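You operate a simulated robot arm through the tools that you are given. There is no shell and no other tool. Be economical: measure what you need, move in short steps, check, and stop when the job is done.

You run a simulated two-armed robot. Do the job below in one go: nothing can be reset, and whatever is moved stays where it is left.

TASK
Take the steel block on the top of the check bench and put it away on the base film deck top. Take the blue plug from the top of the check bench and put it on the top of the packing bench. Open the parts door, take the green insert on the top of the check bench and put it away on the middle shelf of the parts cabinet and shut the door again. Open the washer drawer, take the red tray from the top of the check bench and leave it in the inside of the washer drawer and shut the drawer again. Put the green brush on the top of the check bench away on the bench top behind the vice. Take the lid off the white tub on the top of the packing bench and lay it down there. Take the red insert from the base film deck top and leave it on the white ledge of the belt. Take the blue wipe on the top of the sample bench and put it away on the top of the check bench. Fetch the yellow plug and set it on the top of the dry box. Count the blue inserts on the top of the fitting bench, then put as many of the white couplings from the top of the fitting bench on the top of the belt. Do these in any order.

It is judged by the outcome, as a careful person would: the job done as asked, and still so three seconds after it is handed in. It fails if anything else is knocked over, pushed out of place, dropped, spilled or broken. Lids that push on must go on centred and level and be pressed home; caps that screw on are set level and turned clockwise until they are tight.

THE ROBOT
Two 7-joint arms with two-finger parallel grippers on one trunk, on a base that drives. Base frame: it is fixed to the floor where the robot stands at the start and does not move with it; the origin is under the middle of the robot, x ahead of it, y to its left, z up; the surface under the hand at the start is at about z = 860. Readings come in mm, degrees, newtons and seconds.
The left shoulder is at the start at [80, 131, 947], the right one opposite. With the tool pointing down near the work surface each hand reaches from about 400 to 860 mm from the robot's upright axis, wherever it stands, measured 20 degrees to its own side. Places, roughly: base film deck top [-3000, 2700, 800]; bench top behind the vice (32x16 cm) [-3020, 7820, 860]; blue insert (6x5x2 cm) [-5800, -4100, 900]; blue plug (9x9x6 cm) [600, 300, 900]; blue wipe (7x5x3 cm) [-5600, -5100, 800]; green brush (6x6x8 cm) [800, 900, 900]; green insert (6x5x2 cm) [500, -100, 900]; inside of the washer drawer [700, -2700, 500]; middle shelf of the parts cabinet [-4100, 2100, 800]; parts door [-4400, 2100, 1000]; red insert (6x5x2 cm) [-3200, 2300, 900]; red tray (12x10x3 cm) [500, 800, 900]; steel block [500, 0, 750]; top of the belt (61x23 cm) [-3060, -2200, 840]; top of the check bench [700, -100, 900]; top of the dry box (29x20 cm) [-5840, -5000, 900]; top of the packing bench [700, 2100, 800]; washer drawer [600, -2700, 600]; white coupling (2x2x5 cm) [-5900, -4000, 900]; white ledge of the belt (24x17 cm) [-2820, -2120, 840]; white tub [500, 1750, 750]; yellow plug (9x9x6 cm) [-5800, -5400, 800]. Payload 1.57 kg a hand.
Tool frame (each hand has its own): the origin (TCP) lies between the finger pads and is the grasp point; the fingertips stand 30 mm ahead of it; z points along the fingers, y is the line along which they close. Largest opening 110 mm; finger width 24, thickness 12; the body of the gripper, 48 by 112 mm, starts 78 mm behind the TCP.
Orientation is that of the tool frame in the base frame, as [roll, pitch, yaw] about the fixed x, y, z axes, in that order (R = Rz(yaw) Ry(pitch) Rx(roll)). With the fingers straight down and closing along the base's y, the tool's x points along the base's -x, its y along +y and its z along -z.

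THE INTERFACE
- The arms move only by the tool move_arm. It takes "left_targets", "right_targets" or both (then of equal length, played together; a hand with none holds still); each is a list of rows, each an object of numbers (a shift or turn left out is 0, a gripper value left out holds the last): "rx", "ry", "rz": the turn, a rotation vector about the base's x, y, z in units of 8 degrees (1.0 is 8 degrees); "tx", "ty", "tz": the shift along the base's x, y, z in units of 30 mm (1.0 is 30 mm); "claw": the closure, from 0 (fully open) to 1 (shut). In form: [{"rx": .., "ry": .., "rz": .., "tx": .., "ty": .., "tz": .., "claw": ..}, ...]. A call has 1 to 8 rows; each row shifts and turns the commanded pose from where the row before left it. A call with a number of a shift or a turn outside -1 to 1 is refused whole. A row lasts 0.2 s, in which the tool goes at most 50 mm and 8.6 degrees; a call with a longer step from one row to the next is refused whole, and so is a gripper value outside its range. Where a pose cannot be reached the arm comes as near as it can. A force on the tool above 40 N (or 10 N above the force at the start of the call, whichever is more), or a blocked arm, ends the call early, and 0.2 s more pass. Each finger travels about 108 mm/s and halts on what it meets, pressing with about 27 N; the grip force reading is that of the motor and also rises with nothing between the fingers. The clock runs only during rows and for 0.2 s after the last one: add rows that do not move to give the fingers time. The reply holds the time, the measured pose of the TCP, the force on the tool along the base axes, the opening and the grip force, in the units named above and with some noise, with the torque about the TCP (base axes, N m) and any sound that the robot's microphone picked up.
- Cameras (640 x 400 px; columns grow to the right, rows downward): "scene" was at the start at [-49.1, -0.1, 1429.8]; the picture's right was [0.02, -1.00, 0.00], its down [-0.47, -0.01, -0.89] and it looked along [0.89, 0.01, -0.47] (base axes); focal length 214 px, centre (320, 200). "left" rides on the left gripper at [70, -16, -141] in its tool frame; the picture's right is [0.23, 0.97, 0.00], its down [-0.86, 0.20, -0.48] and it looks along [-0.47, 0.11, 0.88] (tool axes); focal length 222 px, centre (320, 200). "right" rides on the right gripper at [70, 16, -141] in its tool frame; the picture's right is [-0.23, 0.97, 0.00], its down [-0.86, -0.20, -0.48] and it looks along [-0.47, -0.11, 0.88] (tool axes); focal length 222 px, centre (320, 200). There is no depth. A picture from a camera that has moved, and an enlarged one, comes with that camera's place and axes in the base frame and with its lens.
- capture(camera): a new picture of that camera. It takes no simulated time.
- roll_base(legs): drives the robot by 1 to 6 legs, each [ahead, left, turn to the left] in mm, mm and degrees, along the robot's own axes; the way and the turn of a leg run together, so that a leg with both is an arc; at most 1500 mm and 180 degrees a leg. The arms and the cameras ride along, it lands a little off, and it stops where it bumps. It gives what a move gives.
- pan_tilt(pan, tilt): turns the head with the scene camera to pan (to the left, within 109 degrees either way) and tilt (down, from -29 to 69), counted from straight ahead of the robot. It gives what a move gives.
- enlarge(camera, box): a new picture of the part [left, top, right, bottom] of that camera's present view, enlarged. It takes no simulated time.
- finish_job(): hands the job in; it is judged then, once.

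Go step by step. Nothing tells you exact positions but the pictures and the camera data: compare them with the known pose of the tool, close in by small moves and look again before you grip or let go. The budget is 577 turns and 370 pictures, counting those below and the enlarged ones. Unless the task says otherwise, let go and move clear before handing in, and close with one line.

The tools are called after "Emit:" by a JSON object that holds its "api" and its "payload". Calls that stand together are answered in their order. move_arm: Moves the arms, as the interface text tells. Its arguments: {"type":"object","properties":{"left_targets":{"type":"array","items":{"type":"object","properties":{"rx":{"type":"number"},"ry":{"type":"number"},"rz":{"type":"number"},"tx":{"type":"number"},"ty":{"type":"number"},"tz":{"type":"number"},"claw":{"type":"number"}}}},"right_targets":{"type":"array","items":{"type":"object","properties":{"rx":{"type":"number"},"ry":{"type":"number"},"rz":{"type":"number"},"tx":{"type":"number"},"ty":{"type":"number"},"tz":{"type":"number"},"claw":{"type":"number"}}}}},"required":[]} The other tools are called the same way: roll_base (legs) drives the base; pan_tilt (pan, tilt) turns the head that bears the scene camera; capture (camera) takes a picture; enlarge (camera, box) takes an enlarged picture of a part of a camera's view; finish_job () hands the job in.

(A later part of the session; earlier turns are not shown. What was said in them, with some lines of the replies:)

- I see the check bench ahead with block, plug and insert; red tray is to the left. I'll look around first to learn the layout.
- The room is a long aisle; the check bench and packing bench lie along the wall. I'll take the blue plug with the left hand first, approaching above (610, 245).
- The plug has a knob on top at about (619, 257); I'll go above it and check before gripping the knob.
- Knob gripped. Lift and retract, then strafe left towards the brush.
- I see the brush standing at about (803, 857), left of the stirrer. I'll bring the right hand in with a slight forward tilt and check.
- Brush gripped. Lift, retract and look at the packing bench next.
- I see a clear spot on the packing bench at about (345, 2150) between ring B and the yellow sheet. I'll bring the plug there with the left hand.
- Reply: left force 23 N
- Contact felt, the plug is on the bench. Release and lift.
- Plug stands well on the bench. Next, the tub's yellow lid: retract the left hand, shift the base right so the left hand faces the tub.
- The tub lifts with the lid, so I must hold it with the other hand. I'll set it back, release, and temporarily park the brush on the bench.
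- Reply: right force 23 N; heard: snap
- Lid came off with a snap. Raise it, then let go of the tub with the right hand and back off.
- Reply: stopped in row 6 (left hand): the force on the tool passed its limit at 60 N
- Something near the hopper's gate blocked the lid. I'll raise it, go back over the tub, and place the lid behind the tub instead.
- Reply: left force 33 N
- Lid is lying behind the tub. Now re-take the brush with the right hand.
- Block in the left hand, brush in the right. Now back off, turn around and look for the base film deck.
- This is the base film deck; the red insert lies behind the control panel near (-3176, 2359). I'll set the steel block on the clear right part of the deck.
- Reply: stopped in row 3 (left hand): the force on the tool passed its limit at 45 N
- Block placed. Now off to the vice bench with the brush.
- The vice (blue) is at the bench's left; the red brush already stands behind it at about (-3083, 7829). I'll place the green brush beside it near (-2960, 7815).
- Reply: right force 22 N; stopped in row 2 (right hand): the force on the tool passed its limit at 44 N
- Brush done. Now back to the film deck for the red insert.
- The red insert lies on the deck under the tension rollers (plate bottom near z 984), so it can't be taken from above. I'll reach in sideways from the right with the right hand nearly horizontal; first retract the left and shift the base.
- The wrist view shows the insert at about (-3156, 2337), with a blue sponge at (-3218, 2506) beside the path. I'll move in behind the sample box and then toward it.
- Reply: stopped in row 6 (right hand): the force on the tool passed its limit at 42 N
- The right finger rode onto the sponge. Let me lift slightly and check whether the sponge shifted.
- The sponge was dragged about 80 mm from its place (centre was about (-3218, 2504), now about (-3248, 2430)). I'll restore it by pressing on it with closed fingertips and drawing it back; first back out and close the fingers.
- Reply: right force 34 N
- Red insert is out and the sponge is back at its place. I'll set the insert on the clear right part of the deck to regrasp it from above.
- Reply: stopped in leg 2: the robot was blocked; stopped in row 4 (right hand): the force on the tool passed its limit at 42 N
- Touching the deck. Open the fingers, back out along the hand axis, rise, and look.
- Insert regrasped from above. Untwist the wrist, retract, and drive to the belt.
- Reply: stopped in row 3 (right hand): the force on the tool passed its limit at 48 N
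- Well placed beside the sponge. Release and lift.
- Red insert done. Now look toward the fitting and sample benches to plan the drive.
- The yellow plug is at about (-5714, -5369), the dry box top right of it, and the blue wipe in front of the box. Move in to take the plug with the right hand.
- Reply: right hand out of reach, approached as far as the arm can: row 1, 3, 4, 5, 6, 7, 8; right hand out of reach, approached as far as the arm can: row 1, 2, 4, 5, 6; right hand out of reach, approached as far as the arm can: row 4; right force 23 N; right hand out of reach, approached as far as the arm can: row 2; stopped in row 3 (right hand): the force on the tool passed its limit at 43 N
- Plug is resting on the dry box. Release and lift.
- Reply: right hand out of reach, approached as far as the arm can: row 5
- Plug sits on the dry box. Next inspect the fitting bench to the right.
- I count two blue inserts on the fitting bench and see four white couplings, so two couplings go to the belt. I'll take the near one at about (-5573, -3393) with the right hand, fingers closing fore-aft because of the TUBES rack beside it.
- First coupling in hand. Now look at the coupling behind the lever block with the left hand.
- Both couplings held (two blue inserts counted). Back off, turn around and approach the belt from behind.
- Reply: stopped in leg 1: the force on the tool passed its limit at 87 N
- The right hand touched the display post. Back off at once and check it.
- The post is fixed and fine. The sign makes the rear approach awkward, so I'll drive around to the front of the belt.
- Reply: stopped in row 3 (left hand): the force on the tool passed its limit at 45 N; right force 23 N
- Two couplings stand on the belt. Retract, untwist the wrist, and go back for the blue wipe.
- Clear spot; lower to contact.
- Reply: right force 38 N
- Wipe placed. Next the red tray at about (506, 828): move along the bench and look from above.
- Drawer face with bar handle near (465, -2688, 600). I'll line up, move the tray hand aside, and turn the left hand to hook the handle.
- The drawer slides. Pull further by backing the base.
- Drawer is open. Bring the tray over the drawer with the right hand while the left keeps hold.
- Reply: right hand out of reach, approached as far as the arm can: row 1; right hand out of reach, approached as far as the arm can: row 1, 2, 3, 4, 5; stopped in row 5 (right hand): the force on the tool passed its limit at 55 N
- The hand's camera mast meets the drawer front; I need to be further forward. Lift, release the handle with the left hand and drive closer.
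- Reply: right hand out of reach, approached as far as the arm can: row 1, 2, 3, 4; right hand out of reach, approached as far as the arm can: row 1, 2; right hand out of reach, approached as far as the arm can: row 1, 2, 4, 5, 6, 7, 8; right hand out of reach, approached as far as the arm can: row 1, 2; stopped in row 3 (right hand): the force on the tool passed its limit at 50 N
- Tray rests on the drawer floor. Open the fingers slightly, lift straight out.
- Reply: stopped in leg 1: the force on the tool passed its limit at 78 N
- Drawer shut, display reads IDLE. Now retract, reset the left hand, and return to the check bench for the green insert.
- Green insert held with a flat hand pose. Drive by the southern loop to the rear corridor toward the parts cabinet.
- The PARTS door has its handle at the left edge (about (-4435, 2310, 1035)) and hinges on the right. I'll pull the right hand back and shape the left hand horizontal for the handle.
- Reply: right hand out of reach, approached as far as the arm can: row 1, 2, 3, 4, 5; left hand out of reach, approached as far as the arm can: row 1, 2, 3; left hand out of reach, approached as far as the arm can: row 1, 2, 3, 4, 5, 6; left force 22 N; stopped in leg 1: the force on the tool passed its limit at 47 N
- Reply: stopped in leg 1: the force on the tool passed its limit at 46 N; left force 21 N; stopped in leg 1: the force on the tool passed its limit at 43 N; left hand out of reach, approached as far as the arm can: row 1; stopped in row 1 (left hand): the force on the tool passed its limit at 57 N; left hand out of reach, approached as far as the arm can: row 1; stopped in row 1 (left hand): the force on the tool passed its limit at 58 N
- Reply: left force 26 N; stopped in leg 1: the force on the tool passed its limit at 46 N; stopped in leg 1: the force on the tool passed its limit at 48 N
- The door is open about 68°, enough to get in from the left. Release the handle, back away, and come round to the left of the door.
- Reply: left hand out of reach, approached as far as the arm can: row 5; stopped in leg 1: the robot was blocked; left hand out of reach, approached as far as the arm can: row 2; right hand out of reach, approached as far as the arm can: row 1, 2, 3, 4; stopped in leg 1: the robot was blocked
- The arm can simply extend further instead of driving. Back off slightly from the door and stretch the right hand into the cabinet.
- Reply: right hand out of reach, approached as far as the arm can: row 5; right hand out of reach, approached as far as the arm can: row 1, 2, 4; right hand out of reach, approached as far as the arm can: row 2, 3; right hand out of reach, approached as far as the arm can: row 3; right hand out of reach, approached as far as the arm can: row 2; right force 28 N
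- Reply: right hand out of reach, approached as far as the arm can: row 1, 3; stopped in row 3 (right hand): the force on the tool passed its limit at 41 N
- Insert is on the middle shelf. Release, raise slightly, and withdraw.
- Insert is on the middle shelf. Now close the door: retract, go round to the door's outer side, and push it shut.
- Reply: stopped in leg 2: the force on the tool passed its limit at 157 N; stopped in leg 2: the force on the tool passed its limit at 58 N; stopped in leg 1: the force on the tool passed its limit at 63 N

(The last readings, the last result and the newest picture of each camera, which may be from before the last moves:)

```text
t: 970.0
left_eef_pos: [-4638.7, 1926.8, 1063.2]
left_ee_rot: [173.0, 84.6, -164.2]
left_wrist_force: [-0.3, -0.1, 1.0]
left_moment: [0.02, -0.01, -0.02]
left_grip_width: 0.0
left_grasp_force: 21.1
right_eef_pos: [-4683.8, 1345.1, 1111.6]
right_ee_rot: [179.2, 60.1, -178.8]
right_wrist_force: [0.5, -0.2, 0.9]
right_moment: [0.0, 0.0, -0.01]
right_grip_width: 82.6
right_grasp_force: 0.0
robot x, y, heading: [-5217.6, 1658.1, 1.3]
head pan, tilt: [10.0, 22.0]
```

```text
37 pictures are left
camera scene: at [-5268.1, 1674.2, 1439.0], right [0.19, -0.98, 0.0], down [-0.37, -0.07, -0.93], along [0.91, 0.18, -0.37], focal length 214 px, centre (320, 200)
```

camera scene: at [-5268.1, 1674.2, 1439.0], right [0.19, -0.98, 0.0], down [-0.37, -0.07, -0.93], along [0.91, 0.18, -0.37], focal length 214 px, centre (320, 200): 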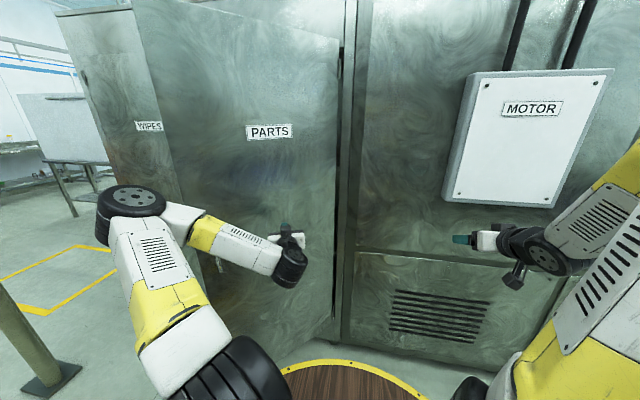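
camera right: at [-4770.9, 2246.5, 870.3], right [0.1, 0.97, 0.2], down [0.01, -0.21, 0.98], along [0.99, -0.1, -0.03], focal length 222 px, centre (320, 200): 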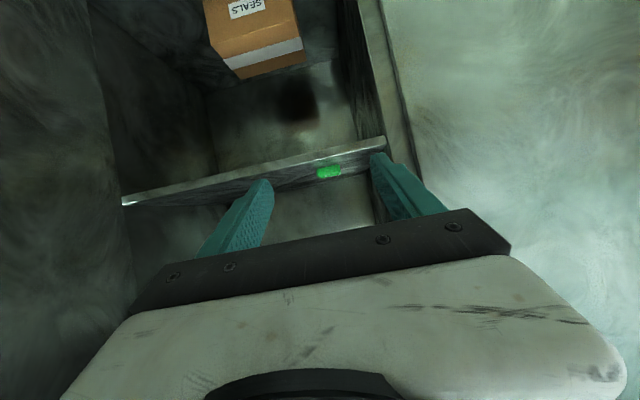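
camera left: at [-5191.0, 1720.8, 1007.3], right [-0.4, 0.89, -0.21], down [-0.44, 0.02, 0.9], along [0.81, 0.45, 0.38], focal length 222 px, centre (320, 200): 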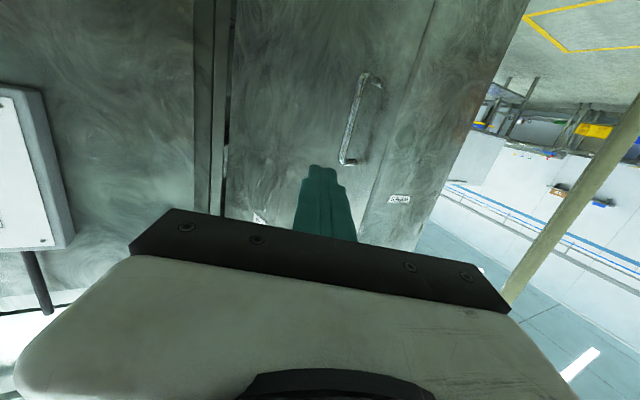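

Emit:
{"api": "move_arm", "payload": {"right_targets": [{"tx": -1, "tz": 0.5}, {"tx": -1, "tz": 0.5}, {"tx": -1, "tz": 0.5}, {"tx": -1, "tz": 0.5}, {"tx": -1}]}}

Emit:
{"api": "roll_base", "payload": {"legs": [[120, 80, -1.3]]}}

Emit:
{"api": "roll_base", "payload": {"legs": [[80, 60, 0]]}}

Emit:
{"api": "capture", "payload": {"camera": "scene"}}

```text
t: 971.2
left_eef_pos: [-4636.9, 1926.8, 1062.7]
left_ee_rot: [172.8, 84.6, -164.2]
left_wrist_force: [-0.3, 0.5, -0.4]
left_moment: [0.0, -0.02, 0.04]
left_grip_width: 0.1
left_grasp_force: 21.3
right_eef_pos: [-4829.7, 1337.4, 1178.3]
right_ee_rot: [178.4, 59.6, -179.4]
right_wrist_force: [-0.1, -0.2, -0.2]
right_moment: [0.01, -0.01, -0.01]
right_grip_width: 82.6
right_grasp_force: 0.0
right hand out of reach, approached as far as the arm can: row 5
robot x, y, heading: [-5219.8, 1660.2, 0.9]
head pan, tilt: [10.0, 22.0]
```

```text
t: 972.2
left_eef_pos: [-4577.9, 1961.5, 1063.3]
left_ee_rot: [172.3, 84.5, -165.4]
left_wrist_force: [-0.3, 0.0, 0.2]
left_moment: [0.0, 0.0, 0.02]
left_grip_width: 0.0
left_grasp_force: 21.2
right_eef_pos: [-4774.0, 1374.7, 1178.7]
right_ee_rot: [178.5, 59.7, -179.5]
right_wrist_force: [0.3, 0.1, 0.4]
right_moment: [-0.02, 0.03, -0.02]
right_grip_width: 82.6
right_grasp_force: 0.0
robot x, y, heading: [-5161.6, 1703.6, 0.5]
head pan, tilt: [10.0, 22.0]
stopped in leg 1: the force on the tool passed its limit at 79 N (the readings are from after the stop); the commanded pose is now the measured one
```

```text
t: 973.4
left_eef_pos: [-4500.3, 2024.5, 1062.2]
left_ee_rot: [172.1, 84.4, -165.6]
left_wrist_force: [0.1, -0.5, -0.1]
left_moment: [-0.01, 0.01, 0.02]
left_grip_width: 0.0
left_grasp_force: 21.5
right_eef_pos: [-4692.3, 1438.4, 1177.2]
right_ee_rot: [178.7, 59.6, -179.6]
right_wrist_force: [-0.1, -0.2, 0.2]
right_moment: [0.0, -0.01, 0.02]
right_grip_width: 82.5
right_grasp_force: 0.2
robot x, y, heading: [-5081.0, 1765.0, 0.3]
head pan, tilt: [10.0, 22.0]
```

```text
36 pictures are left
camera scene: at [-5128.9, 1781.6, 1439.2], right [0.21, -0.98, 0.0], down [-0.36, -0.08, -0.93], along [0.91, 0.2, -0.37], focal length 214 px, centre (320, 200)
```

scene: 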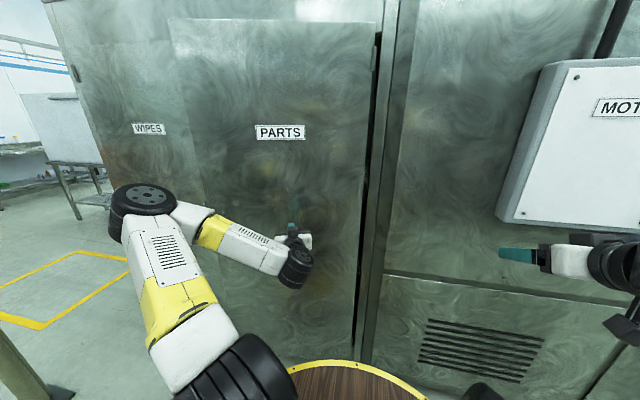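

Emit:
{"api": "roll_base", "payload": {"legs": [[60, 60, 0]]}}

Emit:
{"api": "roll_base", "payload": {"legs": [[50, 30, 0]]}}

Emit:
{"api": "capture", "payload": {"camera": "scene"}}

```text
t: 974.5
left_eef_pos: [-4438.4, 2086.9, 1061.9]
left_ee_rot: [172.1, 84.5, -165.4]
left_wrist_force: [0.1, -0.4, -0.3]
left_moment: [-0.02, -0.01, -0.01]
left_grip_width: 0.1
left_grasp_force: 21.6
right_eef_pos: [-4632.7, 1501.1, 1178.1]
right_ee_rot: [178.6, 59.6, -179.4]
right_wrist_force: [-0.1, 0.7, -0.4]
right_moment: [0.01, 0.03, 0.01]
right_grip_width: 82.7
right_grasp_force: 0.0
robot x, y, heading: [-5017.6, 1830.3, 0.5]
head pan, tilt: [10.0, 22.0]
```

```text
t: 975.5
left_eef_pos: [-4397.4, 2115.1, 1062.4]
left_ee_rot: [171.7, 84.4, -165.9]
left_wrist_force: [-3.9, -0.5, 1.3]
left_moment: [0.03, -0.08, 0.01]
left_grip_width: 0.0
left_grasp_force: 21.4
right_eef_pos: [-4586.4, 1529.8, 1176.5]
right_ee_rot: [178.5, 59.6, -179.6]
right_wrist_force: [-0.1, -0.2, -1.6]
right_moment: [-0.01, 0.02, 0.0]
right_grip_width: 82.8
right_grasp_force: 0.0
robot x, y, heading: [-4974.2, 1858.2, 0.8]
head pan, tilt: [10.0, 22.0]
stopped in leg 1: the force on the tool passed its limit at 61 N (the readings are from after the stop); the commanded pose is now the measured one
```

```text
35 pictures are left
camera scene: at [-5023.8, 1870.7, 1439.1], right [0.21, -0.98, 0.0], down [-0.37, -0.08, -0.93], along [0.91, 0.2, -0.37], focal length 214 px, centre (320, 200)
```

scene: 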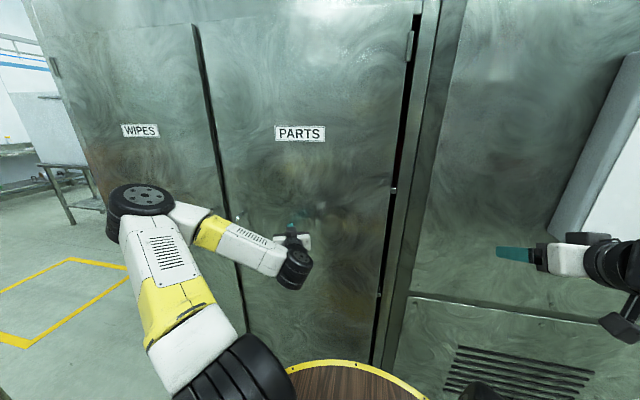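

Emit:
{"api": "roll_base", "payload": {"legs": [[-380, 0, -0.8], [0, 200, 0]]}}

Emit:
{"api": "pan_tilt", "payload": {"pan": 0, "tilt": 18}}

Emit:
{"api": "capture", "payload": {"camera": "scene"}}

Emit:
{"api": "enlarge", "payload": {"camera": "scene", "box": [220, 40, 420, 340]}}

```text
t: 979.1
left_eef_pos: [-4765.8, 2306.0, 1061.3]
left_ee_rot: [171.8, 84.4, -166.8]
left_wrist_force: [0.0, 0.3, 0.3]
left_moment: [-0.03, 0.02, -0.03]
left_grip_width: 0.0
left_grasp_force: 21.6
right_eef_pos: [-4966.0, 1724.9, 1177.9]
right_ee_rot: [178.4, 59.6, 179.6]
right_wrist_force: [-0.1, 0.6, -0.3]
right_moment: [-0.01, 0.03, -0.01]
right_grip_width: 82.6
right_grasp_force: 0.1
robot x, y, heading: [-5347.6, 2054.0, -0.1]
head pan, tilt: [10.0, 22.0]
```

```text
t: 979.8
left_eef_pos: [-4766.7, 2306.6, 1062.2]
left_ee_rot: [171.8, 84.4, -166.8]
left_wrist_force: [0.0, 0.5, 0.1]
left_moment: [0.0, 0.0, 0.0]
left_grip_width: 0.1
left_grasp_force: 21.1
right_eef_pos: [-4965.4, 1726.2, 1175.7]
right_ee_rot: [178.2, 59.4, 179.4]
right_wrist_force: [-0.4, 0.8, 0.1]
right_moment: [-0.01, 0.02, -0.02]
right_grip_width: 82.8
right_grasp_force: 0.0
robot x, y, heading: [-5344.8, 2055.3, -0.1]
head pan, tilt: [0.0, 18.0]
```

```text
34 pictures are left
camera scene: at [-5396.1, 2071.7, 1441.3], right [0.18, -0.98, 0.0], down [-0.35, -0.06, -0.94], along [0.92, 0.16, -0.35], focal length 214 px, centre (320, 200)
```

scene: 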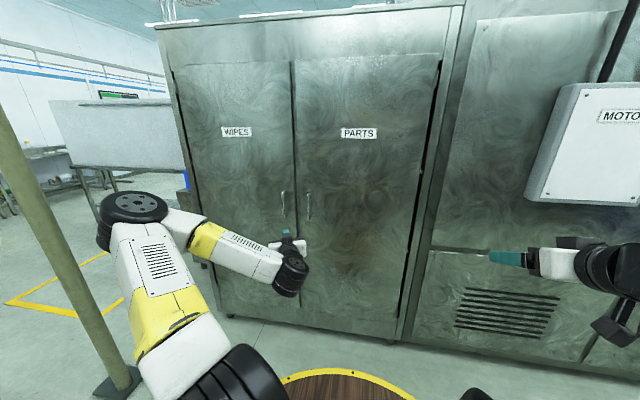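

```text
1.33 times, centred on (320, 190) of scene
camera zoom: at [-5396.1, 2071.7, 1441.3], right [0.18, -0.98, 0.0], down [-0.35, -0.06, -0.94], along [0.92, 0.16, -0.35], focal length 286 px, centre (320, 213)
```

zoom: 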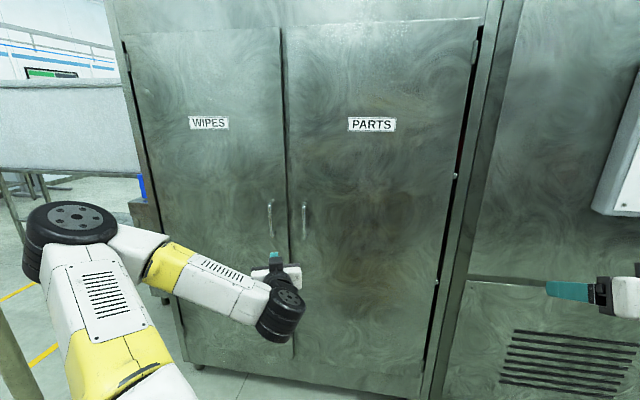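

Every item is where it was asked for, the washer drawer and parts door look fully shut, and both hands are empty and clear. I'm handing in now.

Emit:
{"api": "finish_job", "payload": {}}

```text
The job is handed in.
```

All ten items are done and handed in. I counted two blue inserts, so two white couplings went on the belt. Two things on the base film deck shifted about 5 mm: the blue sponge, which I knocked and drew back, and the sample box.
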